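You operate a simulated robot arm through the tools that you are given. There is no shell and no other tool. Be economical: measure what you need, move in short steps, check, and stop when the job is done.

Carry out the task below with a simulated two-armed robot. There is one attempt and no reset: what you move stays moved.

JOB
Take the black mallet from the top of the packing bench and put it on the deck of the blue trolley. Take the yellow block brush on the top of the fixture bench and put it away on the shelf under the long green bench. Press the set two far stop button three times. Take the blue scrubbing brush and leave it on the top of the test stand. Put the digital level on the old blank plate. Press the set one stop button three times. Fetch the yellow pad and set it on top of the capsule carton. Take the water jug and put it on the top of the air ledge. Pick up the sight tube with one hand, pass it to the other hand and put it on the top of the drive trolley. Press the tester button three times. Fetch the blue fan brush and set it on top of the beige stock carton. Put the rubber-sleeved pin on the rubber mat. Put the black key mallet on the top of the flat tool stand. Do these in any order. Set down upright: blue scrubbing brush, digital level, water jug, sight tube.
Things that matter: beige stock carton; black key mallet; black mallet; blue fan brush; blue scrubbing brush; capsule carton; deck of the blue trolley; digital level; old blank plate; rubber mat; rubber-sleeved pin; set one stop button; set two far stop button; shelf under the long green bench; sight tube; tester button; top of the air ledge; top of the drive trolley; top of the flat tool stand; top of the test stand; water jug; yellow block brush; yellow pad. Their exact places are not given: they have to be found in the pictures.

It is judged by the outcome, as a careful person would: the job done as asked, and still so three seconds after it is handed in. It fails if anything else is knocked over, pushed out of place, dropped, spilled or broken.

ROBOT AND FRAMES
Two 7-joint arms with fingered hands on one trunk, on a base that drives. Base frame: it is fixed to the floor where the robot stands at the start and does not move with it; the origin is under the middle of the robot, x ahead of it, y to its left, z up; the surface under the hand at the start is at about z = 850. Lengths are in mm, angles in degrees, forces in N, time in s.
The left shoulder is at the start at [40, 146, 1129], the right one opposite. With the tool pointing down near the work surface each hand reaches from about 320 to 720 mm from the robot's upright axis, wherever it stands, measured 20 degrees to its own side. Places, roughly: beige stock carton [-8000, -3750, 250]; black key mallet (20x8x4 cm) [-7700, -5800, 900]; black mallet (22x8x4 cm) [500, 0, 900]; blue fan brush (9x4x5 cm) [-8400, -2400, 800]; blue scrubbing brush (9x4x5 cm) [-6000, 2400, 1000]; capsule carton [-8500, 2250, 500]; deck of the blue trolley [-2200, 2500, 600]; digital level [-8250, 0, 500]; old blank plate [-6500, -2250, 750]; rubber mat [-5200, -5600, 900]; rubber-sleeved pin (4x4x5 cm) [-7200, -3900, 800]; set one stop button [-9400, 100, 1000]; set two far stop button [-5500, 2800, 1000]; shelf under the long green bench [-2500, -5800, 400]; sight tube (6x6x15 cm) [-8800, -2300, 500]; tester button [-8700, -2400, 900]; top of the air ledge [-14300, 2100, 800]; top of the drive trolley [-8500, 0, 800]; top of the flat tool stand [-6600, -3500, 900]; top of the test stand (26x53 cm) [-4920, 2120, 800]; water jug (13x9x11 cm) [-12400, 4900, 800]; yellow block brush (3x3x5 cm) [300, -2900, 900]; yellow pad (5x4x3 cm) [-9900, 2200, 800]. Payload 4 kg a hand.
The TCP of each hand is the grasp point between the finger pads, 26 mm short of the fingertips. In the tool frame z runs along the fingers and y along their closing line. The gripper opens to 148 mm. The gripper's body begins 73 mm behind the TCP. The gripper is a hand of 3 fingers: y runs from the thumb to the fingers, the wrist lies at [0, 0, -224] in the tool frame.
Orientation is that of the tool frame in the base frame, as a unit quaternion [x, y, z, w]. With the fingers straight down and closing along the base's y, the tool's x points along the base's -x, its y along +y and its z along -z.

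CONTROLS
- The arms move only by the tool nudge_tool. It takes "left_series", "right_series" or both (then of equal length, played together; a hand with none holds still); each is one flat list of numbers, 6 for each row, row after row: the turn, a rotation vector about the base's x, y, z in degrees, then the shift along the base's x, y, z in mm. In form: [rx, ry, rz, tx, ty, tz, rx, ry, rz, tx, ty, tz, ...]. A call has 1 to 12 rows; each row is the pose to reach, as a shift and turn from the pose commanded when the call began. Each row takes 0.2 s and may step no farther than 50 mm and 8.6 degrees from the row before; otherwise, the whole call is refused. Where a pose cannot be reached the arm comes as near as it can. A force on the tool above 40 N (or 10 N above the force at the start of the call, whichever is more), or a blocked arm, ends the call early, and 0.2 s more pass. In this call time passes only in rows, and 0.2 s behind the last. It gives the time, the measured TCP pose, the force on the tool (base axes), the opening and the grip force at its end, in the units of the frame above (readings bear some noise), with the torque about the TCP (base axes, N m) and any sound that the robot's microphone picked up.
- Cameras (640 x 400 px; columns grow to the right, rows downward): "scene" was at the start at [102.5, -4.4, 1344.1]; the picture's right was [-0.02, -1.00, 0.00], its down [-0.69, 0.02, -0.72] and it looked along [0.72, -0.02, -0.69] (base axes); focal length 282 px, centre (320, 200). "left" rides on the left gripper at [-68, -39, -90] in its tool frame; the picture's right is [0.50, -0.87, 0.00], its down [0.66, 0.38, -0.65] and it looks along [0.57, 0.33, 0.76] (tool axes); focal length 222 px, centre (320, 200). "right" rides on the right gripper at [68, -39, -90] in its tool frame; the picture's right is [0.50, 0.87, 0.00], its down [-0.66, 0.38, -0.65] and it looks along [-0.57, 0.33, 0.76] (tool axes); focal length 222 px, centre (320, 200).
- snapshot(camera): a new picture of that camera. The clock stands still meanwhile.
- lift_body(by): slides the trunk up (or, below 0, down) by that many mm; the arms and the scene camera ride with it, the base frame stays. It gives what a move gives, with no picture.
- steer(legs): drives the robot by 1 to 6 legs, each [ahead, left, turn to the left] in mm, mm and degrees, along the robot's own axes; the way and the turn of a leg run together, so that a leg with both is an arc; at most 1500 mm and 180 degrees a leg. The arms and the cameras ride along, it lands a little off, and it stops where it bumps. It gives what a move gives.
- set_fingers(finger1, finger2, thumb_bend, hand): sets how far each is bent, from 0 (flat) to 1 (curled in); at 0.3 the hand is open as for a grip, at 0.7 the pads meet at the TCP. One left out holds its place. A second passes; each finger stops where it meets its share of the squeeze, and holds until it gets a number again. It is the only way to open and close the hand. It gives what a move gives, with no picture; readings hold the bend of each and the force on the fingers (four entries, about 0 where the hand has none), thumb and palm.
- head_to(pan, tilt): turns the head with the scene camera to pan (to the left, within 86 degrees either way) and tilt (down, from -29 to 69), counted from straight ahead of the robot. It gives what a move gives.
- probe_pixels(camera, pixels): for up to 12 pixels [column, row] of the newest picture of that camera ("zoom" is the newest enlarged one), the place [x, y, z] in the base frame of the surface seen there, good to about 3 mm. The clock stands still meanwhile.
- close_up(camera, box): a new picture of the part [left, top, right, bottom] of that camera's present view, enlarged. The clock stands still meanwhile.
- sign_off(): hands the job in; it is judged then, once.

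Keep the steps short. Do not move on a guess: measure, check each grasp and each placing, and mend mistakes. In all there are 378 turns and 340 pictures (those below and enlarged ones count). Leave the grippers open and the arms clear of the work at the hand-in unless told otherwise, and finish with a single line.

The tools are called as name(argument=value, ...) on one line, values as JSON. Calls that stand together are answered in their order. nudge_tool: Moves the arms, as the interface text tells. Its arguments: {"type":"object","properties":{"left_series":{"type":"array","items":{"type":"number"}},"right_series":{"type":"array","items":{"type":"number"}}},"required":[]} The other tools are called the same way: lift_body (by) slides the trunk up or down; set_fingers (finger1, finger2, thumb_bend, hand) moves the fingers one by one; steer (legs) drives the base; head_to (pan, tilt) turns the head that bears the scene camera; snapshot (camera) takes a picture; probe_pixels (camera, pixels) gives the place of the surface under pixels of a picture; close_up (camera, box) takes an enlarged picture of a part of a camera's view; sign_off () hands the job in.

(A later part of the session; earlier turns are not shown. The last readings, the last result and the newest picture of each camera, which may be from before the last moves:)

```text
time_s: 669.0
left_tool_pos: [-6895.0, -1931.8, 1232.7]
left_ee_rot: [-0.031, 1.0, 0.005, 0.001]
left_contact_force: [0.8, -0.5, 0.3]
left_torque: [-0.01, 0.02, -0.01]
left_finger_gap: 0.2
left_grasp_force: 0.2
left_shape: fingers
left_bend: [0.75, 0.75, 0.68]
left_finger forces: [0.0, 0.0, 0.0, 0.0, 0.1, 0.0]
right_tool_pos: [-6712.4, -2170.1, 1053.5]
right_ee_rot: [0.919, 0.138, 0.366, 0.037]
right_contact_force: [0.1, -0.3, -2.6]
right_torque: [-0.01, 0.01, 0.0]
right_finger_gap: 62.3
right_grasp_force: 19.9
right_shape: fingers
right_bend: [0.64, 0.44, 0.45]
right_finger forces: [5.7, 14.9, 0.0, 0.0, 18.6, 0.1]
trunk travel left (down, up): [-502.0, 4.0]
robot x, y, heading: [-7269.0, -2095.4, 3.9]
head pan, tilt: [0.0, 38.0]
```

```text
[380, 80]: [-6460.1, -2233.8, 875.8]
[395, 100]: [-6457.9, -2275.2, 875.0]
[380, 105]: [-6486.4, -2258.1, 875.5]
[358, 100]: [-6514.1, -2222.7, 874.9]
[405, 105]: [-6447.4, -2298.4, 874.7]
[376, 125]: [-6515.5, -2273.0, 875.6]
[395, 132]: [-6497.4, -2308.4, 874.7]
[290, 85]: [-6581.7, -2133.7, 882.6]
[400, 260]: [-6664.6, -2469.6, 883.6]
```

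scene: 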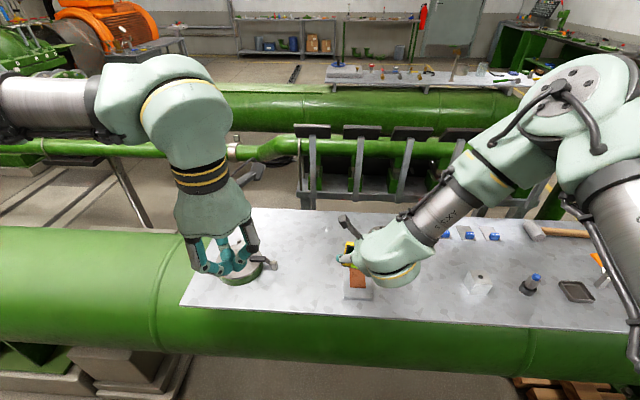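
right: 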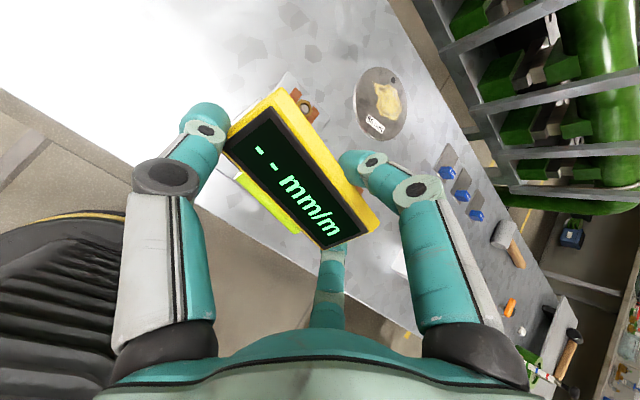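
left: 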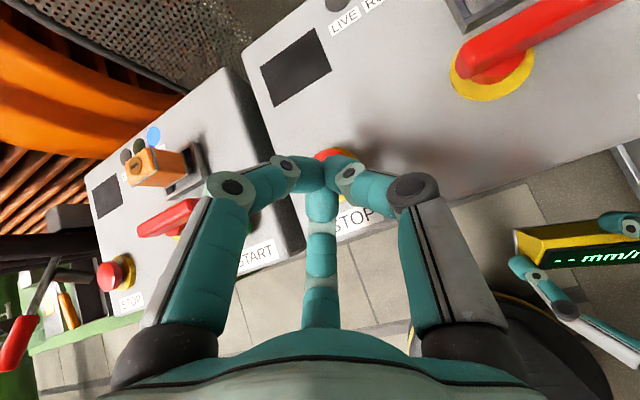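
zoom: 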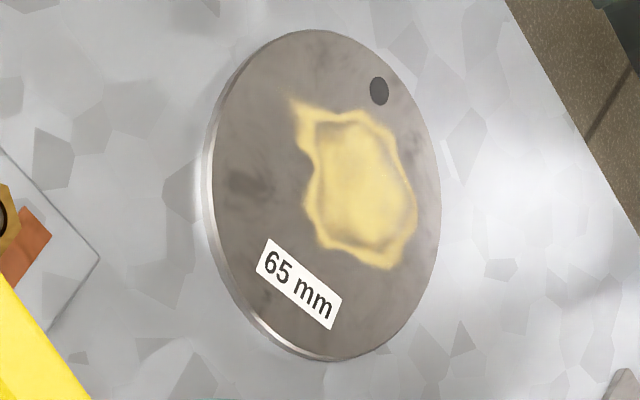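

This worn disc (65 mm label) at (-6480,-2262), top z 875, is the old blank plate. Now I'll measure where the level sits relative to my hand.

probe_pixels(camera="right", pixels=[[300, 170], [232, 148], [275, 92], [330, 245], [376, 220], [270, 205], [255, 120], [355, 235], [240, 130], [372, 205]])

close_up(camera="right", box=[200, 70, 420, 270])

```text
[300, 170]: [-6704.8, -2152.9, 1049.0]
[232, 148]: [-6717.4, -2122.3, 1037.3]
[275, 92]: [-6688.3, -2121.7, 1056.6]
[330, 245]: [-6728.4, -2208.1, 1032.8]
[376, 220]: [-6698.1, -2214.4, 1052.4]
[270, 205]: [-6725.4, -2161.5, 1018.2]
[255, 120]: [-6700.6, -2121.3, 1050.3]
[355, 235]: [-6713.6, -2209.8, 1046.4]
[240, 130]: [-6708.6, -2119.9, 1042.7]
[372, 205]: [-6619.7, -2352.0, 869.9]
```

```text
2.00 times, centred on (310, 170) of right
```

zoom: 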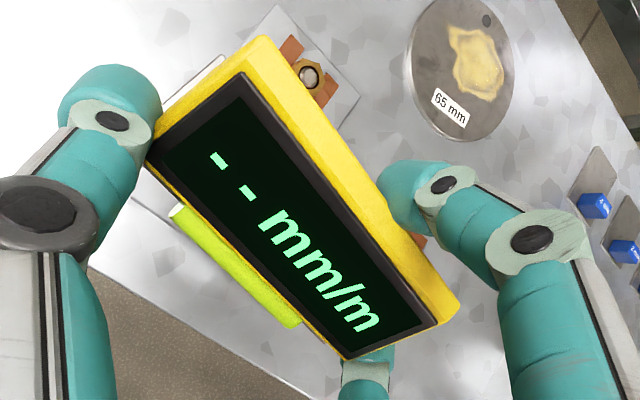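

The level is flat within about 3° and its bottom is 47 mm below the TCP. I'll drive 100 mm closer and bring it over the disc centre.

steer(legs=[[100, 0, 0]])

nudge_tool(right_series=[0, 0, 0, 30, -25, 0, 0, 0, 0, 60, -50, 0, 0, 0, 0, 90, -75, 0, 0, 0, 0, 122, -100, 0])

snapshot(camera="right")

snapshot(camera="scene")

```text
time_s: 670.1
left_tool_pos: [-6804.0, -1926.5, 1232.4]
left_ee_rot: [-0.029, 1.0, 0.004, 0.005]
left_contact_force: [-0.2, -0.1, 0.4]
left_torque: [0.03, -0.04, 0.01]
left_finger_gap: 0.0
left_grasp_force: 0.1
left_shape: fingers
left_bend: [0.75, 0.75, 0.68]
left_finger forces: [0.0, 0.1, 0.1, 0.0, 0.0, 0.0]
right_tool_pos: [-6620.2, -2163.7, 1055.8]
right_ee_rot: [0.919, 0.139, 0.368, 0.037]
right_contact_force: [-0.3, 0.1, -1.8]
right_torque: [-0.01, 0.03, 0.03]
right_finger_gap: 62.4
right_grasp_force: 19.7
right_shape: fingers
right_bend: [0.64, 0.44, 0.45]
right_finger forces: [5.7, 14.9, 0.0, 0.0, 18.6, 0.0]
trunk travel left (down, up): [-502.0, 4.0]
robot x, y, heading: [-7174.0, -2093.1, 3.6]
head pan, tilt: [0.0, 38.0]
```

```text
time_s: 671.1
left_tool_pos: [-6796.4, -1926.6, 1230.6]
left_ee_rot: [-0.03, 1.0, 0.004, 0.001]
left_contact_force: [0.9, -0.2, 0.3]
left_torque: [0.02, 0.05, -0.03]
left_finger_gap: 0.0
left_grasp_force: 0.0
left_shape: fingers
left_bend: [0.75, 0.75, 0.68]
left_finger forces: [0.1, 0.0, 0.0, 0.0, 0.0, 0.0]
right_tool_pos: [-6493.2, -2264.6, 1050.3]
right_ee_rot: [0.92, 0.139, 0.365, 0.037]
right_contact_force: [0.0, 0.5, -2.2]
right_torque: [0.02, 0.03, 0.02]
right_finger_gap: 61.9
right_grasp_force: 19.1
right_shape: fingers
right_bend: [0.64, 0.44, 0.46]
right_finger forces: [5.6, 14.9, 0.0, 0.0, 18.5, 0.0]
trunk travel left (down, up): [-502.0, 4.0]
robot x, y, heading: [-7173.0, -2089.4, 3.5]
head pan, tilt: [0.0, 38.0]
```

```text
109 pictures are left
```

right: 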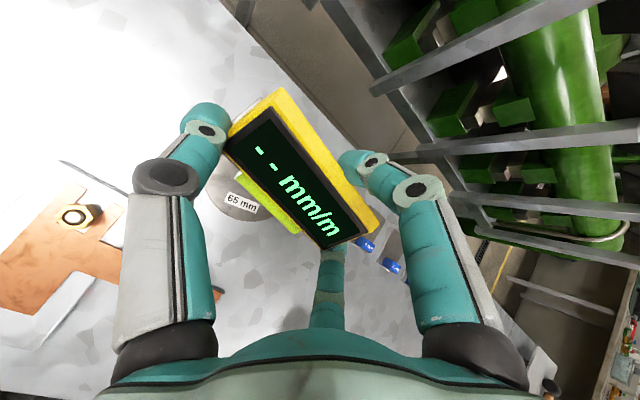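

```text
108 pictures are left
```

scene: 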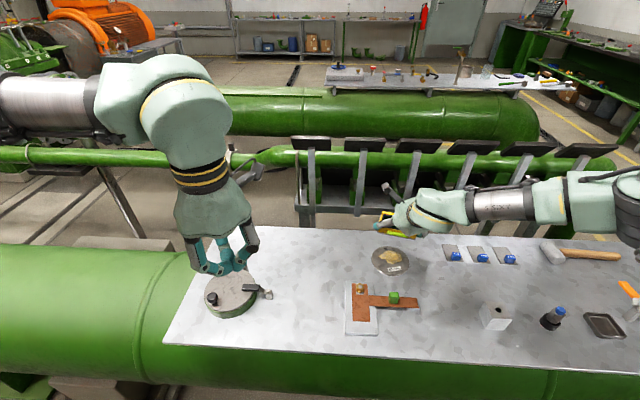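

The level is above the disc. I'll correct 6 mm and lower with the trunk in stages.

nudge_tool(right_series=[0, 0, 0, 6, -2, 0])

lift_body(by=-105)

head_to(pan=-8, tilt=40)

close_up(camera="scene", box=[240, 150, 440, 300])

snapshot(camera="right")

```text
time_s: 671.5
left_tool_pos: [-6797.0, -1925.1, 1231.4]
left_ee_rot: [-0.03, 1.0, 0.003, 0.002]
left_contact_force: [-0.1, 0.9, -0.1]
left_torque: [-0.02, -0.01, 0.01]
left_finger_gap: 0.1
left_grasp_force: 0.1
left_shape: fingers
left_bend: [0.75, 0.75, 0.68]
left_finger forces: [0.0, 0.1, 0.0, 0.1, 0.0, 0.1]
right_tool_pos: [-6487.2, -2265.3, 1051.7]
right_ee_rot: [0.92, 0.139, 0.365, 0.037]
right_contact_force: [-0.3, 0.1, -2.0]
right_torque: [-0.01, 0.04, -0.01]
right_finger_gap: 62.1
right_grasp_force: 19.9
right_shape: fingers
right_bend: [0.64, 0.44, 0.46]
right_finger forces: [5.6, 14.9, 0.0, 0.0, 18.5, 0.0]
trunk travel left (down, up): [-502.0, 4.0]
robot x, y, heading: [-7171.7, -2086.2, 4.0]
head pan, tilt: [0.0, 38.0]
```

```text
time_s: 672.9
left_tool_pos: [-6798.1, -1925.2, 1126.4]
left_ee_rot: [-0.031, 1.0, 0.004, 0.002]
left_contact_force: [0.0, 0.8, 0.6]
left_torque: [0.01, -0.03, 0.01]
left_finger_gap: 0.0
left_grasp_force: 0.0
left_shape: fingers
left_bend: [0.75, 0.75, 0.68]
left_finger forces: [0.0, 0.0, 0.0, 0.0, 0.0, 0.0]
right_tool_pos: [-6487.0, -2264.8, 946.6]
right_ee_rot: [0.919, 0.139, 0.366, 0.037]
right_contact_force: [-0.9, 0.1, -2.0]
right_torque: [0.0, 0.06, 0.03]
right_finger_gap: 62.2
right_grasp_force: 18.9
right_shape: fingers
right_bend: [0.64, 0.44, 0.46]
right_finger forces: [5.6, 14.9, 0.1, 0.0, 18.4, 0.0]
trunk travel left (down, up): [-397.0, 109.0]
robot x, y, heading: [-7169.3, -2088.8, 3.7]
head pan, tilt: [0.0, 38.0]
```

```text
time_s: 673.6
left_tool_pos: [-6798.1, -1925.2, 1126.9]
left_ee_rot: [-0.031, 1.0, 0.003, 0.002]
left_contact_force: [0.0, 0.3, 0.1]
left_torque: [-0.03, -0.04, -0.02]
left_finger_gap: 0.0
left_grasp_force: 0.1
left_shape: fingers
left_bend: [0.75, 0.75, 0.68]
left_finger forces: [0.0, 0.1, 0.1, 0.1, 0.1, 0.0]
right_tool_pos: [-6488.4, -2266.8, 947.8]
right_ee_rot: [0.92, 0.138, 0.366, 0.038]
right_contact_force: [0.3, -0.1, -0.3]
right_torque: [-0.02, -0.01, 0.0]
right_finger_gap: 62.0
right_grasp_force: 19.5
right_shape: fingers
right_bend: [0.64, 0.44, 0.46]
right_finger forces: [5.6, 14.9, 0.1, 0.0, 18.5, 0.0]
trunk travel left (down, up): [-397.0, 109.0]
robot x, y, heading: [-7172.3, -2092.8, 4.0]
head pan, tilt: [-8.0, 40.0]
```

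```text
2.67 times, centred on (340, 225) of scene
```

zoom: 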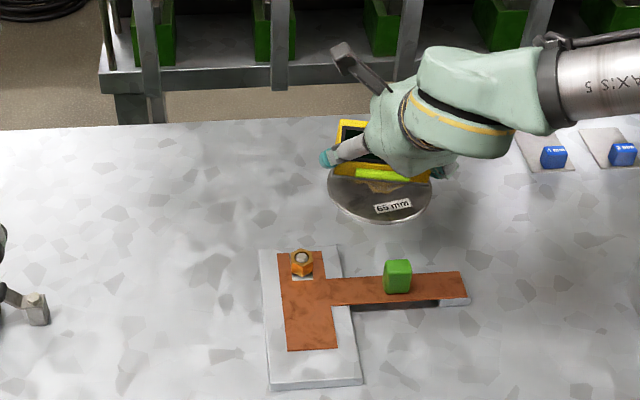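

```text
106 pictures are left
```

right: 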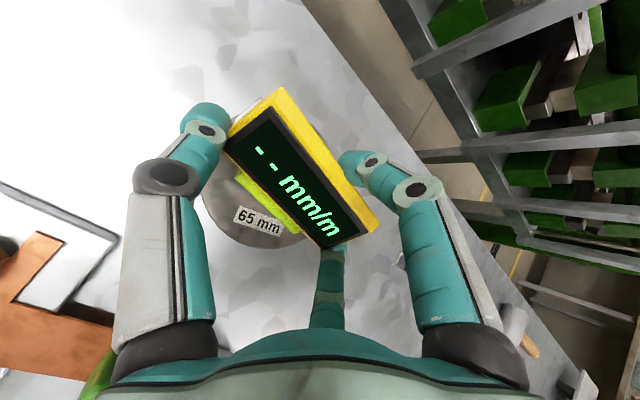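

I'll re-measure the disc edges and the level from this view to confirm centring.

probe_pixels(camera="zoom", pixels=[[333, 185], [427, 195], [380, 217], [350, 210], [415, 212], [345, 135], [425, 180], [345, 165]])

probe_pixels(camera="right", pixels=[[232, 148], [275, 92], [330, 245], [376, 220], [215, 215], [255, 245], [225, 180], [290, 242]])

```text
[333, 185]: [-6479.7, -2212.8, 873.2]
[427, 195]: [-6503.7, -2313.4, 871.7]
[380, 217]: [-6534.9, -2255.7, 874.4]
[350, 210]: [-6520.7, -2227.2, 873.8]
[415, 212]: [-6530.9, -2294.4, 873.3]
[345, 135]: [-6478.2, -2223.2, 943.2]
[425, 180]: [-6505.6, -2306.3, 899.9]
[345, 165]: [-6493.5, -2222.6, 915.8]
```

```text
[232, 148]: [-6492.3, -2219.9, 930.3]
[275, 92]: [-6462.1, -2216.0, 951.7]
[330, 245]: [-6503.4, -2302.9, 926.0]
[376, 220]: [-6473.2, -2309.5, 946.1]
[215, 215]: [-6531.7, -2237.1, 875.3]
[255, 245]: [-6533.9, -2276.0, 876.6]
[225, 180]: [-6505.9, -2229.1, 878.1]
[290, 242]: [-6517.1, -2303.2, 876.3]
```

The level's centre is (-6482,-2262), right over the disc centre (-6482,-2264). I'll lower the last 25 mm gently.

lift_body(by=-18)

nudge_tool(right_series=[0, 0, 0, 0, 0, -4, 0, 0, 0, 0, 0, -8])

```text
time_s: 674.2
left_tool_pos: [-6798.8, -1924.9, 1108.4]
left_ee_rot: [-0.031, 1.0, 0.004, 0.001]
left_contact_force: [-0.4, -0.3, 0.7]
left_torque: [-0.01, 0.02, -0.01]
left_finger_gap: 0.0
left_grasp_force: 0.0
left_shape: fingers
left_bend: [0.75, 0.75, 0.68]
left_finger forces: [0.1, 0.1, 0.0, 0.0, 0.0, 0.0]
right_tool_pos: [-6488.8, -2264.2, 930.1]
right_ee_rot: [0.919, 0.138, 0.367, 0.038]
right_contact_force: [1.0, 0.3, 0.3]
right_torque: [-0.12, 0.02, 0.0]
right_finger_gap: 61.8
right_grasp_force: 19.8
right_shape: fingers
right_bend: [0.64, 0.44, 0.46]
right_finger forces: [6.2, 14.3, 0.1, 0.0, 18.3, 0.1]
trunk travel left (down, up): [-379.0, 127.0]
robot x, y, heading: [-7173.1, -2089.0, 3.8]
head pan, tilt: [-8.0, 40.0]
```

```text
time_s: 674.8
left_tool_pos: [-6799.5, -1926.0, 1109.3]
left_ee_rot: [-0.03, 1.0, 0.003, 0.003]
left_contact_force: [-0.4, 0.6, 0.3]
left_torque: [0.01, 0.01, 0.0]
left_finger_gap: 0.0
left_grasp_force: 0.1
left_shape: fingers
left_bend: [0.75, 0.75, 0.68]
left_finger forces: [0.0, 0.1, 0.0, 0.0, 0.0, 0.1]
right_tool_pos: [-6489.8, -2264.9, 924.8]
right_ee_rot: [0.919, 0.137, 0.368, 0.038]
right_contact_force: [-0.1, -0.1, 14.2]
right_torque: [-0.27, 0.25, -0.05]
right_finger_gap: 62.0
right_grasp_force: 21.5
right_shape: fingers
right_bend: [0.62, 0.45, 0.46]
right_finger forces: [9.7, 15.1, 0.0, 0.1, 18.7, 0.0]
trunk travel left (down, up): [-379.0, 127.0]
robot x, y, heading: [-7174.1, -2086.2, 3.8]
head pan, tilt: [-8.0, 40.0]
```

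Firm contact. I'll ease up 2 mm and open all digits.

nudge_tool(right_series=[0, 0, 0, 0, 0, 3])

set_fingers(hand="right", finger1=0.53, finger2=0.36, thumb_bend=0.3)

snapshot(camera="right")

close_up(camera="scene", box=[280, 160, 440, 280])

```text
time_s: 675.2
left_tool_pos: [-6798.6, -1926.2, 1108.3]
left_ee_rot: [-0.031, 1.0, 0.004, 0.002]
left_contact_force: [0.8, 0.2, 0.2]
left_torque: [0.0, -0.03, -0.01]
left_finger_gap: 0.0
left_grasp_force: 0.1
left_shape: fingers
left_bend: [0.75, 0.75, 0.68]
left_finger forces: [0.0, 0.1, 0.0, 0.0, 0.1, 0.0]
right_tool_pos: [-6488.8, -2264.3, 924.6]
right_ee_rot: [0.92, 0.138, 0.366, 0.038]
right_contact_force: [0.6, 0.5, 9.7]
right_torque: [-0.3, 0.14, 0.02]
right_finger_gap: 61.8
right_grasp_force: 20.8
right_shape: fingers
right_bend: [0.62, 0.45, 0.46]
right_finger forces: [8.4, 15.2, 0.0, 0.0, 18.3, 0.0]
trunk travel left (down, up): [-379.0, 127.0]
robot x, y, heading: [-7174.0, -2084.5, 3.6]
head pan, tilt: [-8.0, 40.0]
```

```text
time_s: 676.2
left_tool_pos: [-6799.5, -1926.3, 1108.6]
left_ee_rot: [-0.031, 0.999, 0.004, 0.003]
left_contact_force: [-0.3, -0.8, 0.6]
left_torque: [0.01, -0.01, 0.04]
left_finger_gap: 0.3
left_grasp_force: 0.1
left_shape: fingers
left_bend: [0.75, 0.75, 0.68]
left_finger forces: [0.1, 0.0, 0.0, 0.0, 0.1, 0.0]
right_tool_pos: [-6489.2, -2263.3, 925.4]
right_ee_rot: [0.919, 0.138, 0.367, 0.038]
right_contact_force: [-0.1, -0.3, 12.3]
right_torque: [-0.6, 0.06, 0.02]
right_finger_gap: 91.5
right_grasp_force: 6.2
right_shape: fingers
right_bend: [0.53, 0.41, 0.3]
right_finger forces: [0.0, 11.8, 0.0, 0.0, 0.1, 0.0]
trunk travel left (down, up): [-379.0, 127.0]
robot x, y, heading: [-7174.0, -2091.4, 3.8]
head pan, tilt: [-8.0, 40.0]
```

```text
105 pictures are left
```

right: 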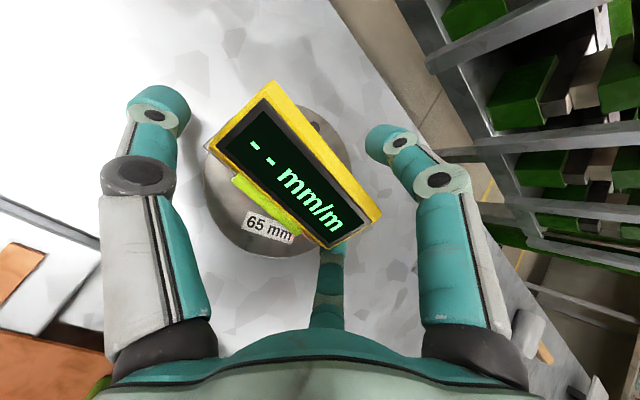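

```text
3.33 times, centred on (360, 220) of scene
```

zoom: 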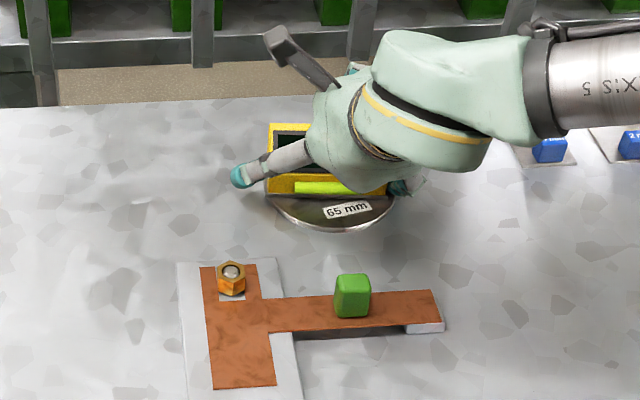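

The level rests on the disc. I'll lift the hand straight up and look.

nudge_tool(right_series=[0, 0, 0, 0, 0, 20, 0, 0, 0, 0, 0, 60, 0, 0, 0, -20, 0, 100, 0, 0, 0, -60, 0, 120])

close_up(camera="scene", box=[280, 160, 440, 280])

```text
time_s: 677.2
left_tool_pos: [-6798.7, -1925.1, 1108.7]
left_ee_rot: [-0.03, 1.0, 0.005, 0.002]
left_contact_force: [0.7, 0.4, -0.4]
left_torque: [-0.02, -0.01, 0.02]
left_finger_gap: 0.0
left_grasp_force: 0.1
left_shape: fingers
left_bend: [0.75, 0.75, 0.68]
left_finger forces: [0.0, 0.0, 0.0, 0.0, 0.0, 0.0]
right_tool_pos: [-6550.4, -2268.3, 1046.3]
right_ee_rot: [0.92, 0.139, 0.365, 0.037]
right_contact_force: [0.4, -0.5, 0.4]
right_torque: [-0.03, -0.06, 0.02]
right_finger_gap: 91.6
right_grasp_force: 0.1
right_shape: fingers
right_bend: [0.53, 0.36, 0.3]
right_finger forces: [0.1, 0.0, 0.0, 0.1, 0.0, 0.0]
trunk travel left (down, up): [-379.0, 127.0]
robot x, y, heading: [-7177.0, -2091.7, 3.8]
head pan, tilt: [-8.0, 40.0]
```

```text
3.33 times, centred on (360, 220) of scene
```

zoom: 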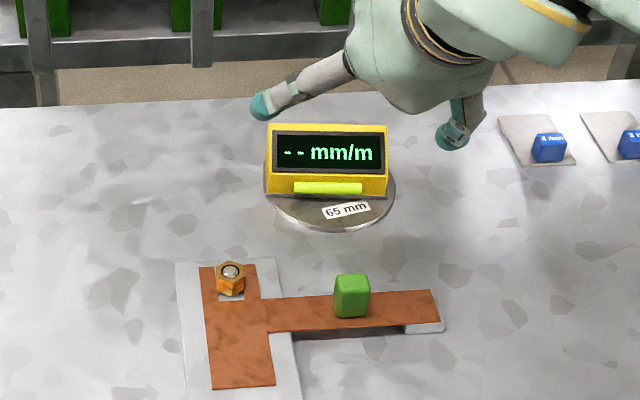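

The level stands upright on the old blank plate. Next comes the north area. I'll reset the right hand to its normal pose and drive: south, west past the cart, then into the aisle and further west.

nudge_tool(right_series=[0.5, 7.2, -2.1, -30, 0, 20, 1, 14.4, -4.3, -60, 0, 40, 1.5, 21.5, -6.4, -90, 0, 50, 2, 28.7, -8.5, -120, 10, 50, 2.5, 35.8, -10.7, -145, 20, 50, 2.9, 43, -12.8, -170, 30, 50])

nudge_tool(right_series=[0, 0, -8.2, -10, 0, 0, 0, 0, -16.4, -20, 0, 0, 0, 0, -24.6, -30, 0, 0, 0, 0, -32.8, -40, 0, 0, 0, 0, -41, -50, 0, 0, 0, 0, -49.2, -60, 0, 0, 0, 0, -57.4, -70, 0, 0, 0, 0, -65.6, -70, 0, 0, 0, 0, -73.8, -70, 0, 0, 0, 0, -82, -70, 0, 0, 0, 0, -90, -70, 0, 0])

nudge_tool(right_series=[0, 0, -8.2, 0, 0, 0, 0, 0, -16.4, 0, 0, 0, 0, 0, -24.6, 0, 0, 0, 0, 0, -32.8, 0, 0, 0, 0, 0, -41, 0, 0, 0, 0, 0, -49.2, 0, 0, 0, 0, 0, -57.4, 0, 0, 0, 0, 0, -65.6, 0, 0, 0, 0, 0, -73.8, 0, 0, 0, 0, 0, -82, 0, 0, 0, 0, 0, -90, 0, 0, 0])

steer(legs=[[-60, 0, 0], [0, 0, -93.8], [980, 0, 0], [0, 0, -90]])

head_to(pan=0, tilt=15)

snapshot(camera="scene")

```text
time_s: 678.6
left_tool_pos: [-6798.2, -1925.4, 1108.1]
left_ee_rot: [-0.03, 1.0, 0.004, 0.001]
left_contact_force: [0.2, -0.2, -0.1]
left_torque: [0.0, -0.02, -0.01]
left_finger_gap: 0.0
left_grasp_force: 0.1
left_shape: fingers
left_bend: [0.75, 0.75, 0.68]
left_finger forces: [0.0, 0.0, 0.0, 0.0, 0.0, 0.0]
right_tool_pos: [-6718.2, -2235.2, 1093.6]
right_ee_rot: [0.999, 0.032, -0.001, 0.0]
right_contact_force: [0.7, 0.2, 0.7]
right_torque: [-0.03, -0.02, -0.02]
right_finger_gap: 92.1
right_grasp_force: 0.1
right_shape: fingers
right_bend: [0.53, 0.36, 0.3]
right_finger forces: [0.0, 0.0, 0.0, 0.0, 0.0, 0.0]
trunk travel left (down, up): [-379.0, 127.0]
robot x, y, heading: [-7173.4, -2089.5, 3.9]
head pan, tilt: [-8.0, 40.0]
```

```text
time_s: 681.0
left_tool_pos: [-6797.8, -1926.2, 1108.6]
left_ee_rot: [-0.031, 1.0, 0.003, 0.001]
left_contact_force: [0.4, 0.3, 0.2]
left_torque: [-0.01, 0.02, 0.0]
left_finger_gap: 0.0
left_grasp_force: 0.1
left_shape: fingers
left_bend: [0.75, 0.75, 0.68]
left_finger forces: [0.0, 0.1, 0.1, 0.0, 0.0, 0.0]
right_tool_pos: [-6788.9, -2235.1, 1094.8]
right_ee_rot: [0.729, -0.685, 0.001, 0.002]
right_contact_force: [1.1, 0.2, 0.3]
right_torque: [0.03, -0.01, -0.03]
right_finger_gap: 91.9
right_grasp_force: 0.0
right_shape: fingers
right_bend: [0.53, 0.36, 0.3]
right_finger forces: [0.0, 0.0, 0.0, 0.0, 0.1, 0.1]
trunk travel left (down, up): [-379.0, 127.0]
robot x, y, heading: [-7172.3, -2087.6, 4.0]
head pan, tilt: [-8.0, 40.0]
```

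```text
time_s: 683.4
left_tool_pos: [-6797.5, -1926.9, 1108.2]
left_ee_rot: [-0.031, 1.0, 0.004, 0.002]
left_contact_force: [-0.1, -0.5, -0.1]
left_torque: [-0.02, 0.0, 0.0]
left_finger_gap: 0.0
left_grasp_force: 0.0
left_shape: fingers
left_bend: [0.75, 0.75, 0.68]
left_finger forces: [0.0, 0.0, 0.1, 0.0, 0.0, 0.1]
right_tool_pos: [-6790.1, -2235.1, 1093.0]
right_ee_rot: [-0.03, 1.0, 0.001, -0.002]
right_contact_force: [-0.1, 0.3, 0.4]
right_torque: [0.0, 0.01, -0.02]
right_finger_gap: 91.8
right_grasp_force: 0.0
right_shape: fingers
right_bend: [0.53, 0.36, 0.3]
right_finger forces: [0.0, 0.0, 0.0, 0.0, 0.0, 0.0]
trunk travel left (down, up): [-379.0, 127.0]
robot x, y, heading: [-7170.6, -2091.7, 3.5]
head pan, tilt: [-8.0, 40.0]
```

```text
time_s: 696.9
left_tool_pos: [-7600.7, -3220.7, 1107.9]
left_ee_rot: [1.0, 0.005, -0.001, 0.004]
left_contact_force: [-0.8, -0.7, 0.5]
left_torque: [0.0, -0.01, -0.01]
left_finger_gap: 0.1
left_grasp_force: 0.0
left_shape: fingers
left_bend: [0.75, 0.75, 0.68]
left_finger forces: [0.0, 0.0, 0.1, 0.0, 0.0, 0.0]
right_tool_pos: [-7590.9, -2910.6, 1094.2]
right_ee_rot: [1.0, 0.006, 0.002, 0.001]
right_contact_force: [0.2, 0.2, -0.3]
right_torque: [-0.02, -0.01, 0.01]
right_finger_gap: 91.9
right_grasp_force: 0.0
right_shape: fingers
right_bend: [0.53, 0.36, 0.3]
right_finger forces: [0.0, 0.0, 0.1, 0.0, 0.0, 0.0]
trunk travel left (down, up): [-379.0, 127.0]
robot x, y, heading: [-7216.1, -3079.1, -179.2]
head pan, tilt: [-8.0, 40.0]
```

```text
time_s: 697.8
left_tool_pos: [-7598.5, -3219.2, 1107.8]
left_ee_rot: [1.0, 0.003, -0.002, 0.004]
left_contact_force: [-0.3, -0.1, 0.7]
left_torque: [0.0, 0.01, 0.01]
left_finger_gap: 0.2
left_grasp_force: 0.1
left_shape: fingers
left_bend: [0.75, 0.75, 0.68]
left_finger forces: [0.0, 0.0, 0.0, 0.0, 0.1, 0.0]
right_tool_pos: [-7591.4, -2909.8, 1093.5]
right_ee_rot: [1.0, 0.007, 0.001, 0.001]
right_contact_force: [-0.7, 0.0, -0.2]
right_torque: [0.01, -0.05, 0.0]
right_finger_gap: 92.0
right_grasp_force: 0.0
right_shape: fingers
right_bend: [0.53, 0.36, 0.3]
right_finger forces: [0.0, 0.1, 0.0, 0.0, 0.0, 0.0]
trunk travel left (down, up): [-379.0, 127.0]
robot x, y, heading: [-7217.7, -3077.3, -179.3]
head pan, tilt: [0.0, 15.0]
```

```text
102 pictures are left
```

scene: 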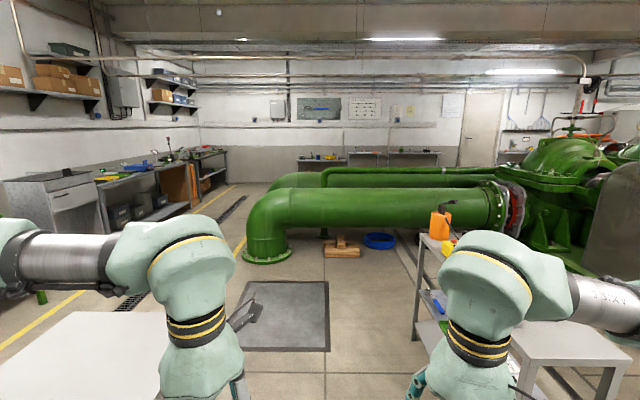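

I'll note the pipe elbow and far wall positions, then drive on west via the aisle.

probe_pixels(camera="scene", pixels=[[265, 255], [260, 220], [325, 185], [350, 165], [450, 172], [480, 150], [230, 190], [400, 160]])

steer(legs=[[1500, 0, -0.8], [30, 0, 89], [1380, 0, 0], [0, 0, -90], [1500, 0, 0], [1400, 0, 0]])

head_to(pan=-45, tilt=12)

snapshot(camera="scene")

```text
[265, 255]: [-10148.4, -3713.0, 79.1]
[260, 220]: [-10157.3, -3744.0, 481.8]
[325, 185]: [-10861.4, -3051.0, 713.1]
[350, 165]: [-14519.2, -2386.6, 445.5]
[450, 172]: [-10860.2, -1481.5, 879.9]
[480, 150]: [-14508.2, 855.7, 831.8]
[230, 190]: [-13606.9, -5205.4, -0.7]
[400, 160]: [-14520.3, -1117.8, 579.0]
```

```text
time_s: 733.0
left_tool_pos: [-12073.2, -4437.1, 1107.9]
left_ee_rot: [0.998, -0.055, -0.002, 0.003]
left_contact_force: [-0.4, 0.1, 0.4]
left_torque: [-0.02, 0.02, 0.02]
left_finger_gap: 0.0
left_grasp_force: 0.0
left_shape: fingers
left_bend: [0.75, 0.75, 0.68]
left_finger forces: [0.0, 0.0, 0.0, 0.0, 0.1, 0.1]
right_tool_pos: [-12029.7, -4130.6, 1093.6]
right_ee_rot: [0.999, -0.053, 0.0, 0.001]
right_contact_force: [-0.7, 1.0, -0.5]
right_torque: [0.0, -0.01, 0.03]
right_finger_gap: 91.9
right_grasp_force: 0.1
right_shape: fingers
right_bend: [0.53, 0.36, 0.3]
right_finger forces: [0.1, 0.0, 0.1, 0.0, 0.0, 0.0]
trunk travel left (down, up): [-379.0, 127.0]
robot x, y, heading: [-11680.0, -4342.4, 173.9]
head pan, tilt: [0.0, 15.0]
```

```text
time_s: 734.2
left_tool_pos: [-12074.3, -4437.4, 1108.7]
left_ee_rot: [0.999, -0.054, -0.002, 0.003]
left_contact_force: [0.0, 0.1, 0.4]
left_torque: [0.03, -0.02, 0.01]
left_finger_gap: 0.0
left_grasp_force: 0.0
left_shape: fingers
left_bend: [0.75, 0.75, 0.68]
left_finger forces: [0.1, 0.1, 0.0, 0.1, 0.0, 0.0]
right_tool_pos: [-12030.2, -4132.5, 1094.0]
right_ee_rot: [0.999, -0.053, 0.001, 0.0]
right_contact_force: [0.5, 0.2, -0.3]
right_torque: [0.0, 0.03, -0.02]
right_finger_gap: 91.8
right_grasp_force: 0.1
right_shape: fingers
right_bend: [0.53, 0.36, 0.3]
right_finger forces: [0.0, 0.1, 0.0, 0.1, 0.1, 0.0]
trunk travel left (down, up): [-379.0, 127.0]
robot x, y, heading: [-11677.8, -4340.6, 173.9]
head pan, tilt: [-45.0, 12.0]
```

```text
101 pictures are left
```

scene: 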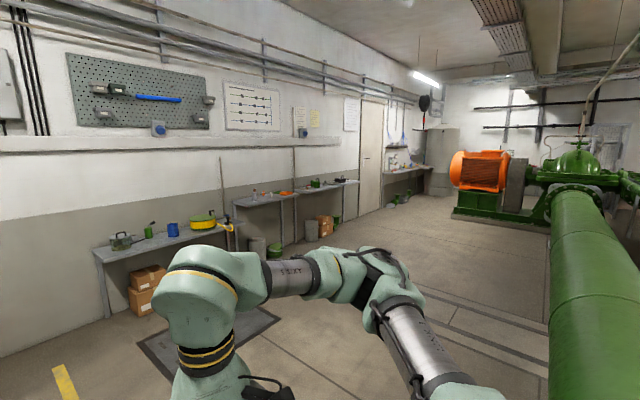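

Open floor leads northwest along the far wall. I'll drive to about (-12900,-2400), then north, and look.

steer(legs=[[0, 0, -52], [1200, 0, 0], [1090, 0, 0], [0, 0, -32], [1500, 0, 0], [1000, 0, 0]])

head_to(pan=0, tilt=12)

snapshot(camera="scene")

probe_pixels(camera="scene", pixels=[[320, 200], [250, 200], [200, 200], [150, 200], [400, 200], [450, 200], [500, 200], [320, 240], [320, 170], [250, 170], [400, 170], [550, 200]])

```text
time_s: 761.2
left_tool_pos: [-12929.9, 524.2, 1108.8]
left_ee_rot: [-0.694, 0.72, 0.004, -0.002]
left_contact_force: [-1.6, 0.8, -1.0]
left_torque: [-0.02, 0.03, 0.03]
left_finger_gap: 0.0
left_grasp_force: 0.0
left_shape: fingers
left_bend: [0.75, 0.75, 0.68]
left_finger forces: [0.0, 0.0, 0.0, 0.0, 0.1, 0.0]
right_tool_pos: [-12620.3, 503.5, 1093.4]
right_ee_rot: [-0.695, 0.719, 0.0, -0.001]
right_contact_force: [0.7, 0.7, -0.8]
right_torque: [-0.01, 0.03, -0.01]
right_finger_gap: 91.6
right_grasp_force: 0.2
right_shape: fingers
right_bend: [0.53, 0.36, 0.3]
right_finger forces: [0.1, 0.0, 0.0, 0.1, 0.0, 0.0]
trunk travel left (down, up): [-379.0, 127.0]
robot x, y, heading: [-12805.8, 138.3, 88.2]
head pan, tilt: [-45.0, 12.0]
```

```text
time_s: 762.3
left_tool_pos: [-12930.1, 525.9, 1108.8]
left_ee_rot: [-0.694, 0.72, 0.003, -0.002]
left_contact_force: [0.4, 0.1, 0.1]
left_torque: [-0.01, 0.0, 0.03]
left_finger_gap: 0.3
left_grasp_force: 0.2
left_shape: fingers
left_bend: [0.75, 0.75, 0.68]
left_finger forces: [0.1, 0.1, 0.1, 0.0, 0.0, 0.1]
right_tool_pos: [-12622.2, 502.2, 1093.1]
right_ee_rot: [-0.695, 0.719, -0.001, -0.002]
right_contact_force: [0.4, -0.2, -0.4]
right_torque: [0.0, -0.01, -0.01]
right_finger_gap: 91.9
right_grasp_force: 0.1
right_shape: fingers
right_bend: [0.53, 0.36, 0.3]
right_finger forces: [0.0, 0.0, 0.0, 0.0, 0.1, 0.0]
trunk travel left (down, up): [-379.0, 127.0]
robot x, y, heading: [-12805.4, 134.1, 88.1]
head pan, tilt: [0.0, 12.0]
```

```text
100 pictures are left
```

scene: 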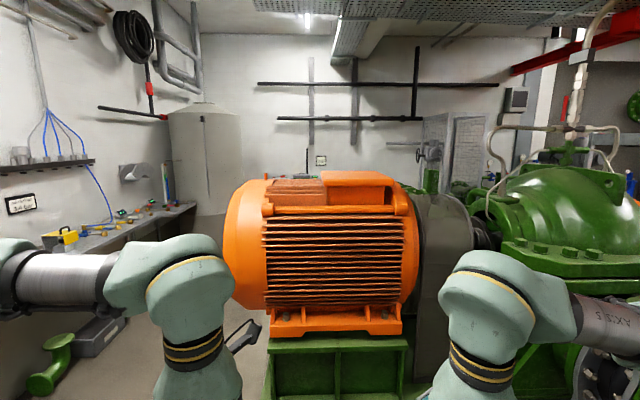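

```text
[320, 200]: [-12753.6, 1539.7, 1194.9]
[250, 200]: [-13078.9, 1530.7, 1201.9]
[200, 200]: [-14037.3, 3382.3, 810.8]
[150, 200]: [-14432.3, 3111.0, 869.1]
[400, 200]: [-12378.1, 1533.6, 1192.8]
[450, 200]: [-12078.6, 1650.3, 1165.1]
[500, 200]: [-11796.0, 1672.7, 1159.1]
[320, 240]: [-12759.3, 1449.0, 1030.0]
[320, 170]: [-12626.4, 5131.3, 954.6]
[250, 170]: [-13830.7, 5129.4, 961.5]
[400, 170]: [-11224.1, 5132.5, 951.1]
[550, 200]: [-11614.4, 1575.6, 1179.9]
```

The motor of another set blocks straight ahead; there's a passage on its left beside the ledge bench. I'll measure the gap.

probe_pixels(camera="scene", pixels=[[190, 207], [130, 232], [90, 240], [170, 210], [222, 240], [228, 270], [236, 150], [175, 150], [70, 235], [50, 165]])

close_up(camera="scene", box=[0, 120, 240, 290])

```text
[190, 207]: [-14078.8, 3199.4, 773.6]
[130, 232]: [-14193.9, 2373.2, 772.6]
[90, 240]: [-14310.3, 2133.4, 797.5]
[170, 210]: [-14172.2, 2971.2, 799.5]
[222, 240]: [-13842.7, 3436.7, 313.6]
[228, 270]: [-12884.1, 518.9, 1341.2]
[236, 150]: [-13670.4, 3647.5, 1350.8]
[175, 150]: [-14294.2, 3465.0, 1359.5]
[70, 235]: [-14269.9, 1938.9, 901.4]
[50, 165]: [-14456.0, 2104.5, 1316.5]
```

```text
2.35 times, centred on (120, 205) of scene
```

zoom: 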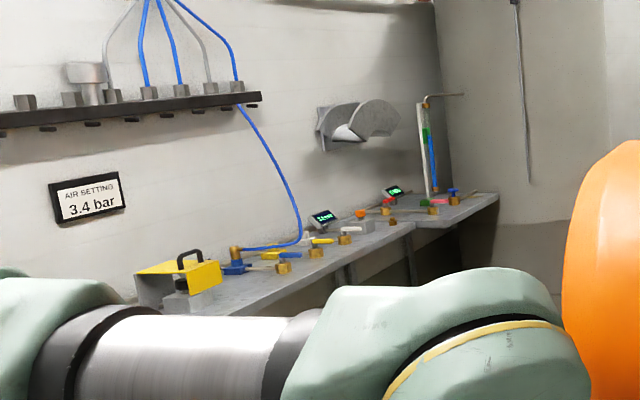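

The air ledge is the wall bench (front x≈-14190, top z≈800, y≈1800–3200) with a 1090 mm passage. I'll go through, then look toward the north wall for the jug.

steer(legs=[[0, 830, 1.9], [1500, 0, 0], [950, 0, 0], [700, -500, 0], [600, -300, 0]])

head_to(pan=-10, tilt=15)

snapshot(camera="scene")

```text
time_s: 772.1
left_tool_pos: [-13719.5, 1732.2, 1112.2]
left_ee_rot: [-0.638, 0.77, 0.004, 0.011]
left_contact_force: [-0.4, -0.3, -0.5]
left_torque: [0.01, 0.0, -0.02]
left_finger_gap: 0.0
left_grasp_force: 0.0
left_shape: fingers
left_bend: [0.75, 0.75, 0.68]
left_finger forces: [0.0, 0.1, 0.0, 0.0, 0.0, 0.1]
right_tool_pos: [-13415.6, 1670.9, 1125.1]
right_ee_rot: [-0.638, 0.769, 0.022, 0.033]
right_contact_force: [1.3, 0.5, -0.1]
right_torque: [0.01, 0.01, -0.02]
right_finger_gap: 91.8
right_grasp_force: 0.1
right_shape: fingers
right_bend: [0.53, 0.36, 0.3]
right_finger forces: [0.0, 0.0, 0.0, 0.0, 0.0, 0.0]
trunk travel left (down, up): [-379.0, 127.0]
robot x, y, heading: [-13638.4, 1339.6, 79.8]
head pan, tilt: [0.0, 12.0]
stopped in leg 2: the robot was blocked; the commanded pose is now the measured one
```

```text
time_s: 772.8
left_tool_pos: [-13719.1, 1731.2, 1112.8]
left_ee_rot: [-0.64, 0.769, 0.004, 0.011]
left_contact_force: [0.4, 0.0, 0.3]
left_torque: [-0.01, -0.02, 0.04]
left_finger_gap: 0.0
left_grasp_force: 0.0
left_shape: fingers
left_bend: [0.75, 0.75, 0.68]
left_finger forces: [0.0, 0.0, 0.1, 0.0, 0.1, 0.1]
right_tool_pos: [-13415.7, 1670.3, 1124.5]
right_ee_rot: [-0.64, 0.767, 0.022, 0.035]
right_contact_force: [-1.2, 0.9, 0.3]
right_torque: [-0.01, 0.01, 0.02]
right_finger_gap: 91.9
right_grasp_force: 0.0
right_shape: fingers
right_bend: [0.53, 0.36, 0.3]
right_finger forces: [0.0, 0.0, 0.1, 0.1, 0.0, 0.1]
trunk travel left (down, up): [-379.0, 127.0]
robot x, y, heading: [-13636.0, 1343.7, 79.9]
head pan, tilt: [-10.0, 15.0]
```

```text
98 pictures are left
```

scene: 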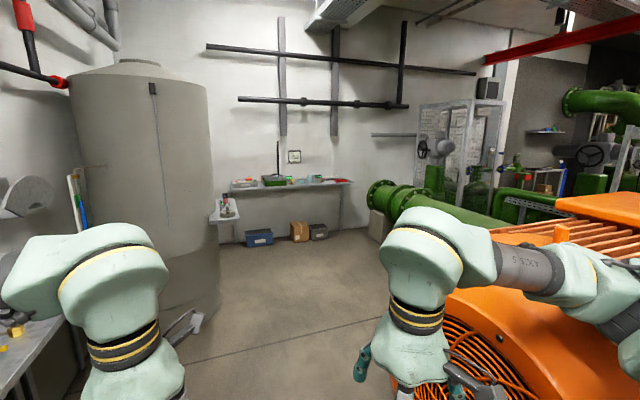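

My right elbow brushed the motor. I'll back off a touch, shift left, realign, and continue.

steer(legs=[[-80, 60, 10], [0, 110, 0], [1400, 0, 0], [700, -450, 0], [600, -350, 0]])

snapshot(camera="scene")

```text
time_s: 783.6
left_tool_pos: [-13701.7, 3397.0, 1111.0]
left_ee_rot: [0.709, -0.705, -0.006, 0.0]
left_contact_force: [-0.5, -0.2, 0.5]
left_torque: [0.02, 0.01, 0.03]
left_finger_gap: 0.0
left_grasp_force: 0.0
left_shape: fingers
left_bend: [0.75, 0.75, 0.68]
left_finger forces: [0.0, 0.1, 0.0, 0.0, 0.1, 0.1]
right_tool_pos: [-13389.6, 3392.7, 1111.5]
right_ee_rot: [0.707, -0.706, -0.021, -0.016]
right_contact_force: [-0.1, 0.0, -0.3]
right_torque: [0.01, 0.0, -0.03]
right_finger_gap: 92.2
right_grasp_force: 0.0
right_shape: fingers
right_bend: [0.53, 0.36, 0.3]
right_finger forces: [0.0, 0.0, 0.1, 0.0, 0.0, 0.1]
trunk travel left (down, up): [-379.0, 127.0]
robot x, y, heading: [-13561.0, 3016.0, 90.2]
head pan, tilt: [-10.0, 15.0]
stopped in leg 4: the robot was blocked; the commanded pose is now the measured one
```

```text
97 pictures are left
```

scene: 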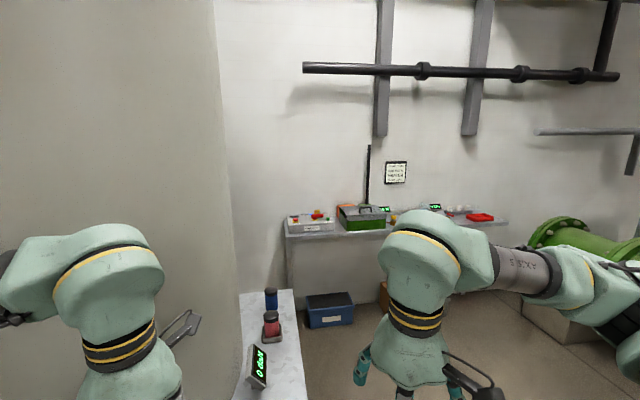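

I touched near the big tank on the left. I'll back off, sidestep right, and go on north.

steer(legs=[[-80, 0, 0], [0, -750, 0], [900, 0, 0]])

head_to(pan=-5, tilt=25)

snapshot(camera="scene")

```text
time_s: 792.5
left_tool_pos: [-12970.5, 4206.4, 1107.8]
left_ee_rot: [0.709, -0.705, -0.003, 0.002]
left_contact_force: [0.3, 0.2, -0.5]
left_torque: [0.01, 0.01, -0.02]
left_finger_gap: 0.0
left_grasp_force: 0.1
left_shape: fingers
left_bend: [0.75, 0.75, 0.68]
left_finger forces: [0.1, 0.0, 0.0, 0.1, 0.0, 0.1]
right_tool_pos: [-12656.6, 4202.7, 1110.6]
right_ee_rot: [0.707, -0.706, -0.019, -0.016]
right_contact_force: [0.0, 0.2, 0.6]
right_torque: [-0.04, 0.0, -0.01]
right_finger_gap: 92.0
right_grasp_force: 0.1
right_shape: fingers
right_bend: [0.53, 0.36, 0.3]
right_finger forces: [0.0, 0.0, 0.0, 0.1, 0.1, 0.1]
trunk travel left (down, up): [-379.0, 127.0]
robot x, y, heading: [-12829.5, 3823.3, 90.4]
head pan, tilt: [-10.0, 15.0]
```

```text
time_s: 793.2
left_tool_pos: [-12969.2, 4207.0, 1106.8]
left_ee_rot: [0.709, -0.705, -0.003, 0.002]
left_contact_force: [-0.3, -0.7, -0.7]
left_torque: [0.0, 0.02, -0.02]
left_finger_gap: 0.0
left_grasp_force: 0.0
left_shape: fingers
left_bend: [0.75, 0.75, 0.68]
left_finger forces: [0.0, 0.0, 0.1, 0.0, 0.1, 0.0]
right_tool_pos: [-12656.8, 4202.4, 1109.8]
right_ee_rot: [0.708, -0.706, -0.019, -0.016]
right_contact_force: [-0.7, 0.5, 0.5]
right_torque: [0.01, 0.01, -0.02]
right_finger_gap: 91.9
right_grasp_force: 0.0
right_shape: fingers
right_bend: [0.53, 0.36, 0.3]
right_finger forces: [0.0, 0.0, 0.0, 0.0, 0.1, 0.1]
trunk travel left (down, up): [-379.0, 127.0]
robot x, y, heading: [-12825.7, 3824.7, 90.4]
head pan, tilt: [-5.0, 25.0]
```

```text
96 pictures are left
```

scene: 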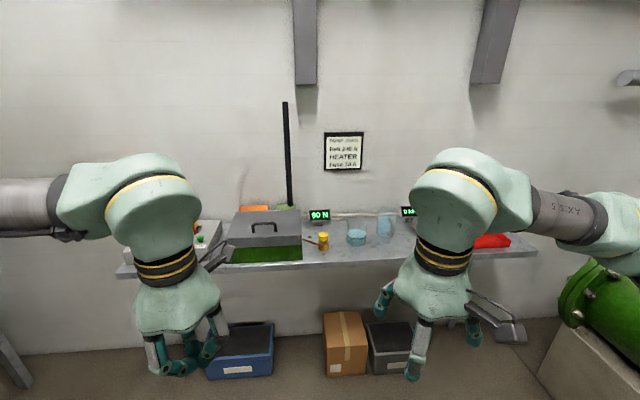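

I'll zoom in on the items to find the water jug.

close_up(camera="scene", box=[300, 180, 440, 270])

probe_pixels(camera="scene", pixels=[[357, 238], [384, 225], [357, 230], [384, 235], [340, 260], [330, 240], [270, 225], [410, 212]])

```text
4.44 times, centred on (370, 225) of scene
```

zoom: 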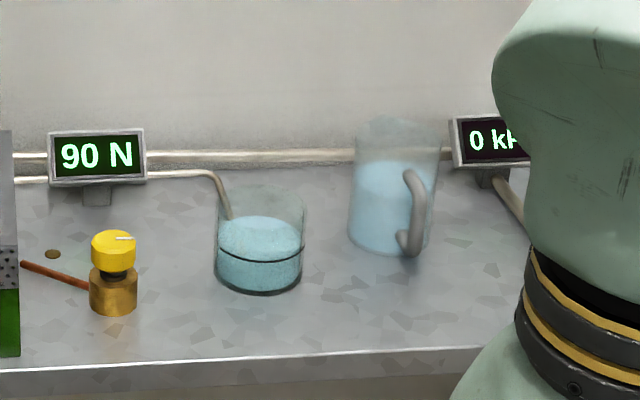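

```text
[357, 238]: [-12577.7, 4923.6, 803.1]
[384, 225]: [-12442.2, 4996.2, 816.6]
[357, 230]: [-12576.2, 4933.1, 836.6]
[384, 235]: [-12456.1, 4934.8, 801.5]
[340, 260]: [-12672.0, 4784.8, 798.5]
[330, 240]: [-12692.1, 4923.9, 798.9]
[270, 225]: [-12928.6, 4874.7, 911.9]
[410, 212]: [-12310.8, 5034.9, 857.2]
```

The water jug (with handle) stands at about (-12447,4962) on the bench (z 800). I'll drive closer, with my right hand opened for it.

set_fingers(hand="right", finger1=0.38, finger2=0.38, thumb_bend=0.38)

steer(legs=[[0, -280, 0], [540, 0, 0]])

head_to(pan=-8, tilt=40)

snapshot(camera="scene")

snapshot(camera="right")

```text
time_s: 794.2
left_tool_pos: [-12969.1, 4207.7, 1107.7]
left_ee_rot: [0.709, -0.705, -0.003, 0.002]
left_contact_force: [0.1, 0.0, -0.2]
left_torque: [-0.01, 0.02, -0.02]
left_finger_gap: 0.2
left_grasp_force: 0.1
left_shape: fingers
left_bend: [0.75, 0.75, 0.68]
left_finger forces: [0.0, 0.0, 0.0, 0.0, 0.1, 0.0]
right_tool_pos: [-12656.5, 4201.8, 1112.3]
right_ee_rot: [0.708, -0.706, -0.019, -0.016]
right_contact_force: [1.0, 0.2, -0.8]
right_torque: [-0.02, 0.0, 0.02]
right_finger_gap: 101.3
right_grasp_force: 0.1
right_shape: fingers
right_bend: [0.38, 0.38, 0.38]
right_finger forces: [0.1, 0.0, 0.0, 0.0, 0.1, 0.0]
trunk travel left (down, up): [-379.0, 127.0]
robot x, y, heading: [-12829.2, 3825.6, 90.1]
head pan, tilt: [-5.0, 25.0]
```

```text
time_s: 798.9
left_tool_pos: [-12707.3, 4747.6, 1107.9]
left_ee_rot: [0.714, -0.7, -0.003, 0.002]
left_contact_force: [0.4, 0.1, 0.7]
left_torque: [0.03, -0.03, 0.0]
left_finger_gap: 0.0
left_grasp_force: 0.1
left_shape: fingers
left_bend: [0.75, 0.75, 0.68]
left_finger forces: [0.0, 0.0, 0.0, 0.0, 0.1, 0.0]
right_tool_pos: [-12394.7, 4747.3, 1111.1]
right_ee_rot: [0.712, -0.702, -0.018, -0.016]
right_contact_force: [-0.4, -0.9, 0.7]
right_torque: [0.02, 0.0, -0.01]
right_finger_gap: 101.6
right_grasp_force: 0.1
right_shape: fingers
right_bend: [0.38, 0.38, 0.38]
right_finger forces: [0.1, 0.0, 0.0, 0.1, 0.0, 0.1]
trunk travel left (down, up): [-379.0, 127.0]
robot x, y, heading: [-12556.8, 4367.0, 90.9]
head pan, tilt: [-5.0, 25.0]
```

```text
time_s: 799.6
left_tool_pos: [-12706.0, 4749.8, 1107.9]
left_ee_rot: [0.714, -0.7, -0.003, 0.002]
left_contact_force: [-0.5, -0.3, 0.8]
left_torque: [0.0, 0.02, 0.03]
left_finger_gap: 0.1
left_grasp_force: 0.1
left_shape: fingers
left_bend: [0.75, 0.75, 0.68]
left_finger forces: [0.0, 0.0, 0.1, 0.0, 0.0, 0.0]
right_tool_pos: [-12394.0, 4748.5, 1110.7]
right_ee_rot: [0.712, -0.702, -0.019, -0.016]
right_contact_force: [-0.1, -1.0, 0.2]
right_torque: [0.02, 0.02, -0.02]
right_finger_gap: 101.3
right_grasp_force: 0.0
right_shape: fingers
right_bend: [0.38, 0.38, 0.38]
right_finger forces: [0.0, 0.0, 0.0, 0.1, 0.0, 0.1]
trunk travel left (down, up): [-379.0, 127.0]
robot x, y, heading: [-12560.1, 4366.5, 90.8]
head pan, tilt: [-8.0, 40.0]
```

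```text
94 pictures are left
```

scene: 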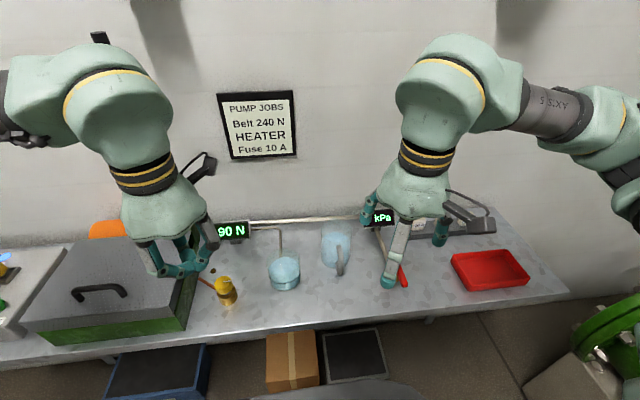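

```text
93 pictures are left
```

right: 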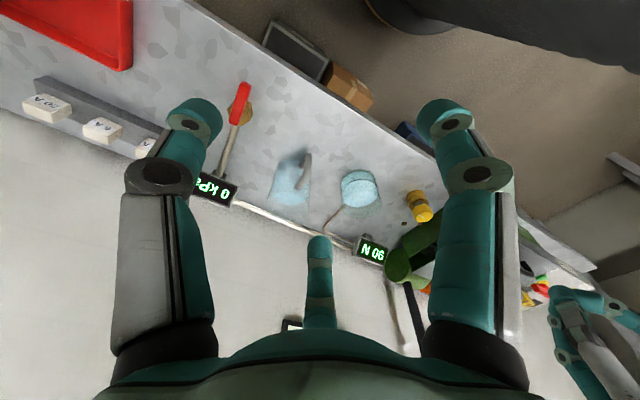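

The jug's handle points toward me. I'll zoom and measure it precisely.

close_up(camera="scene", box=[290, 200, 400, 300])

probe_pixels(camera="scene", pixels=[[341, 250], [340, 262], [340, 275], [326, 240], [349, 240], [337, 228], [325, 262], [350, 262], [337, 255]])

```text
4.00 times, centred on (345, 250) of scene
```

zoom: 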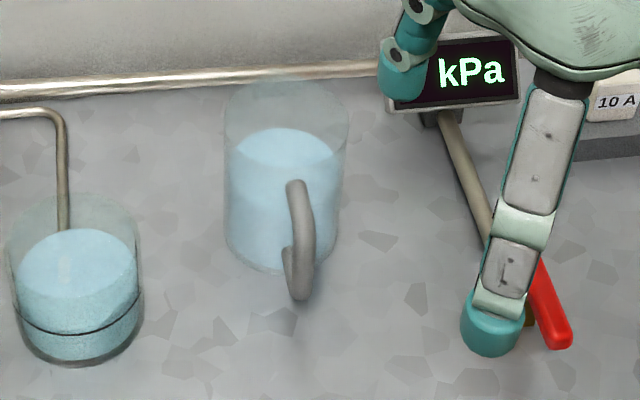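

```text
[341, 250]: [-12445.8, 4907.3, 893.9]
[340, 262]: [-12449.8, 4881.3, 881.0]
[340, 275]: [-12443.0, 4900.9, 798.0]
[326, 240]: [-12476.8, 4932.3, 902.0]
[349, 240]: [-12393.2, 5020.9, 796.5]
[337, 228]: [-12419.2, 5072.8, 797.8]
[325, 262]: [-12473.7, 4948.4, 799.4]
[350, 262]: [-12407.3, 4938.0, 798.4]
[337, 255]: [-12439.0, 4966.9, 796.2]
```

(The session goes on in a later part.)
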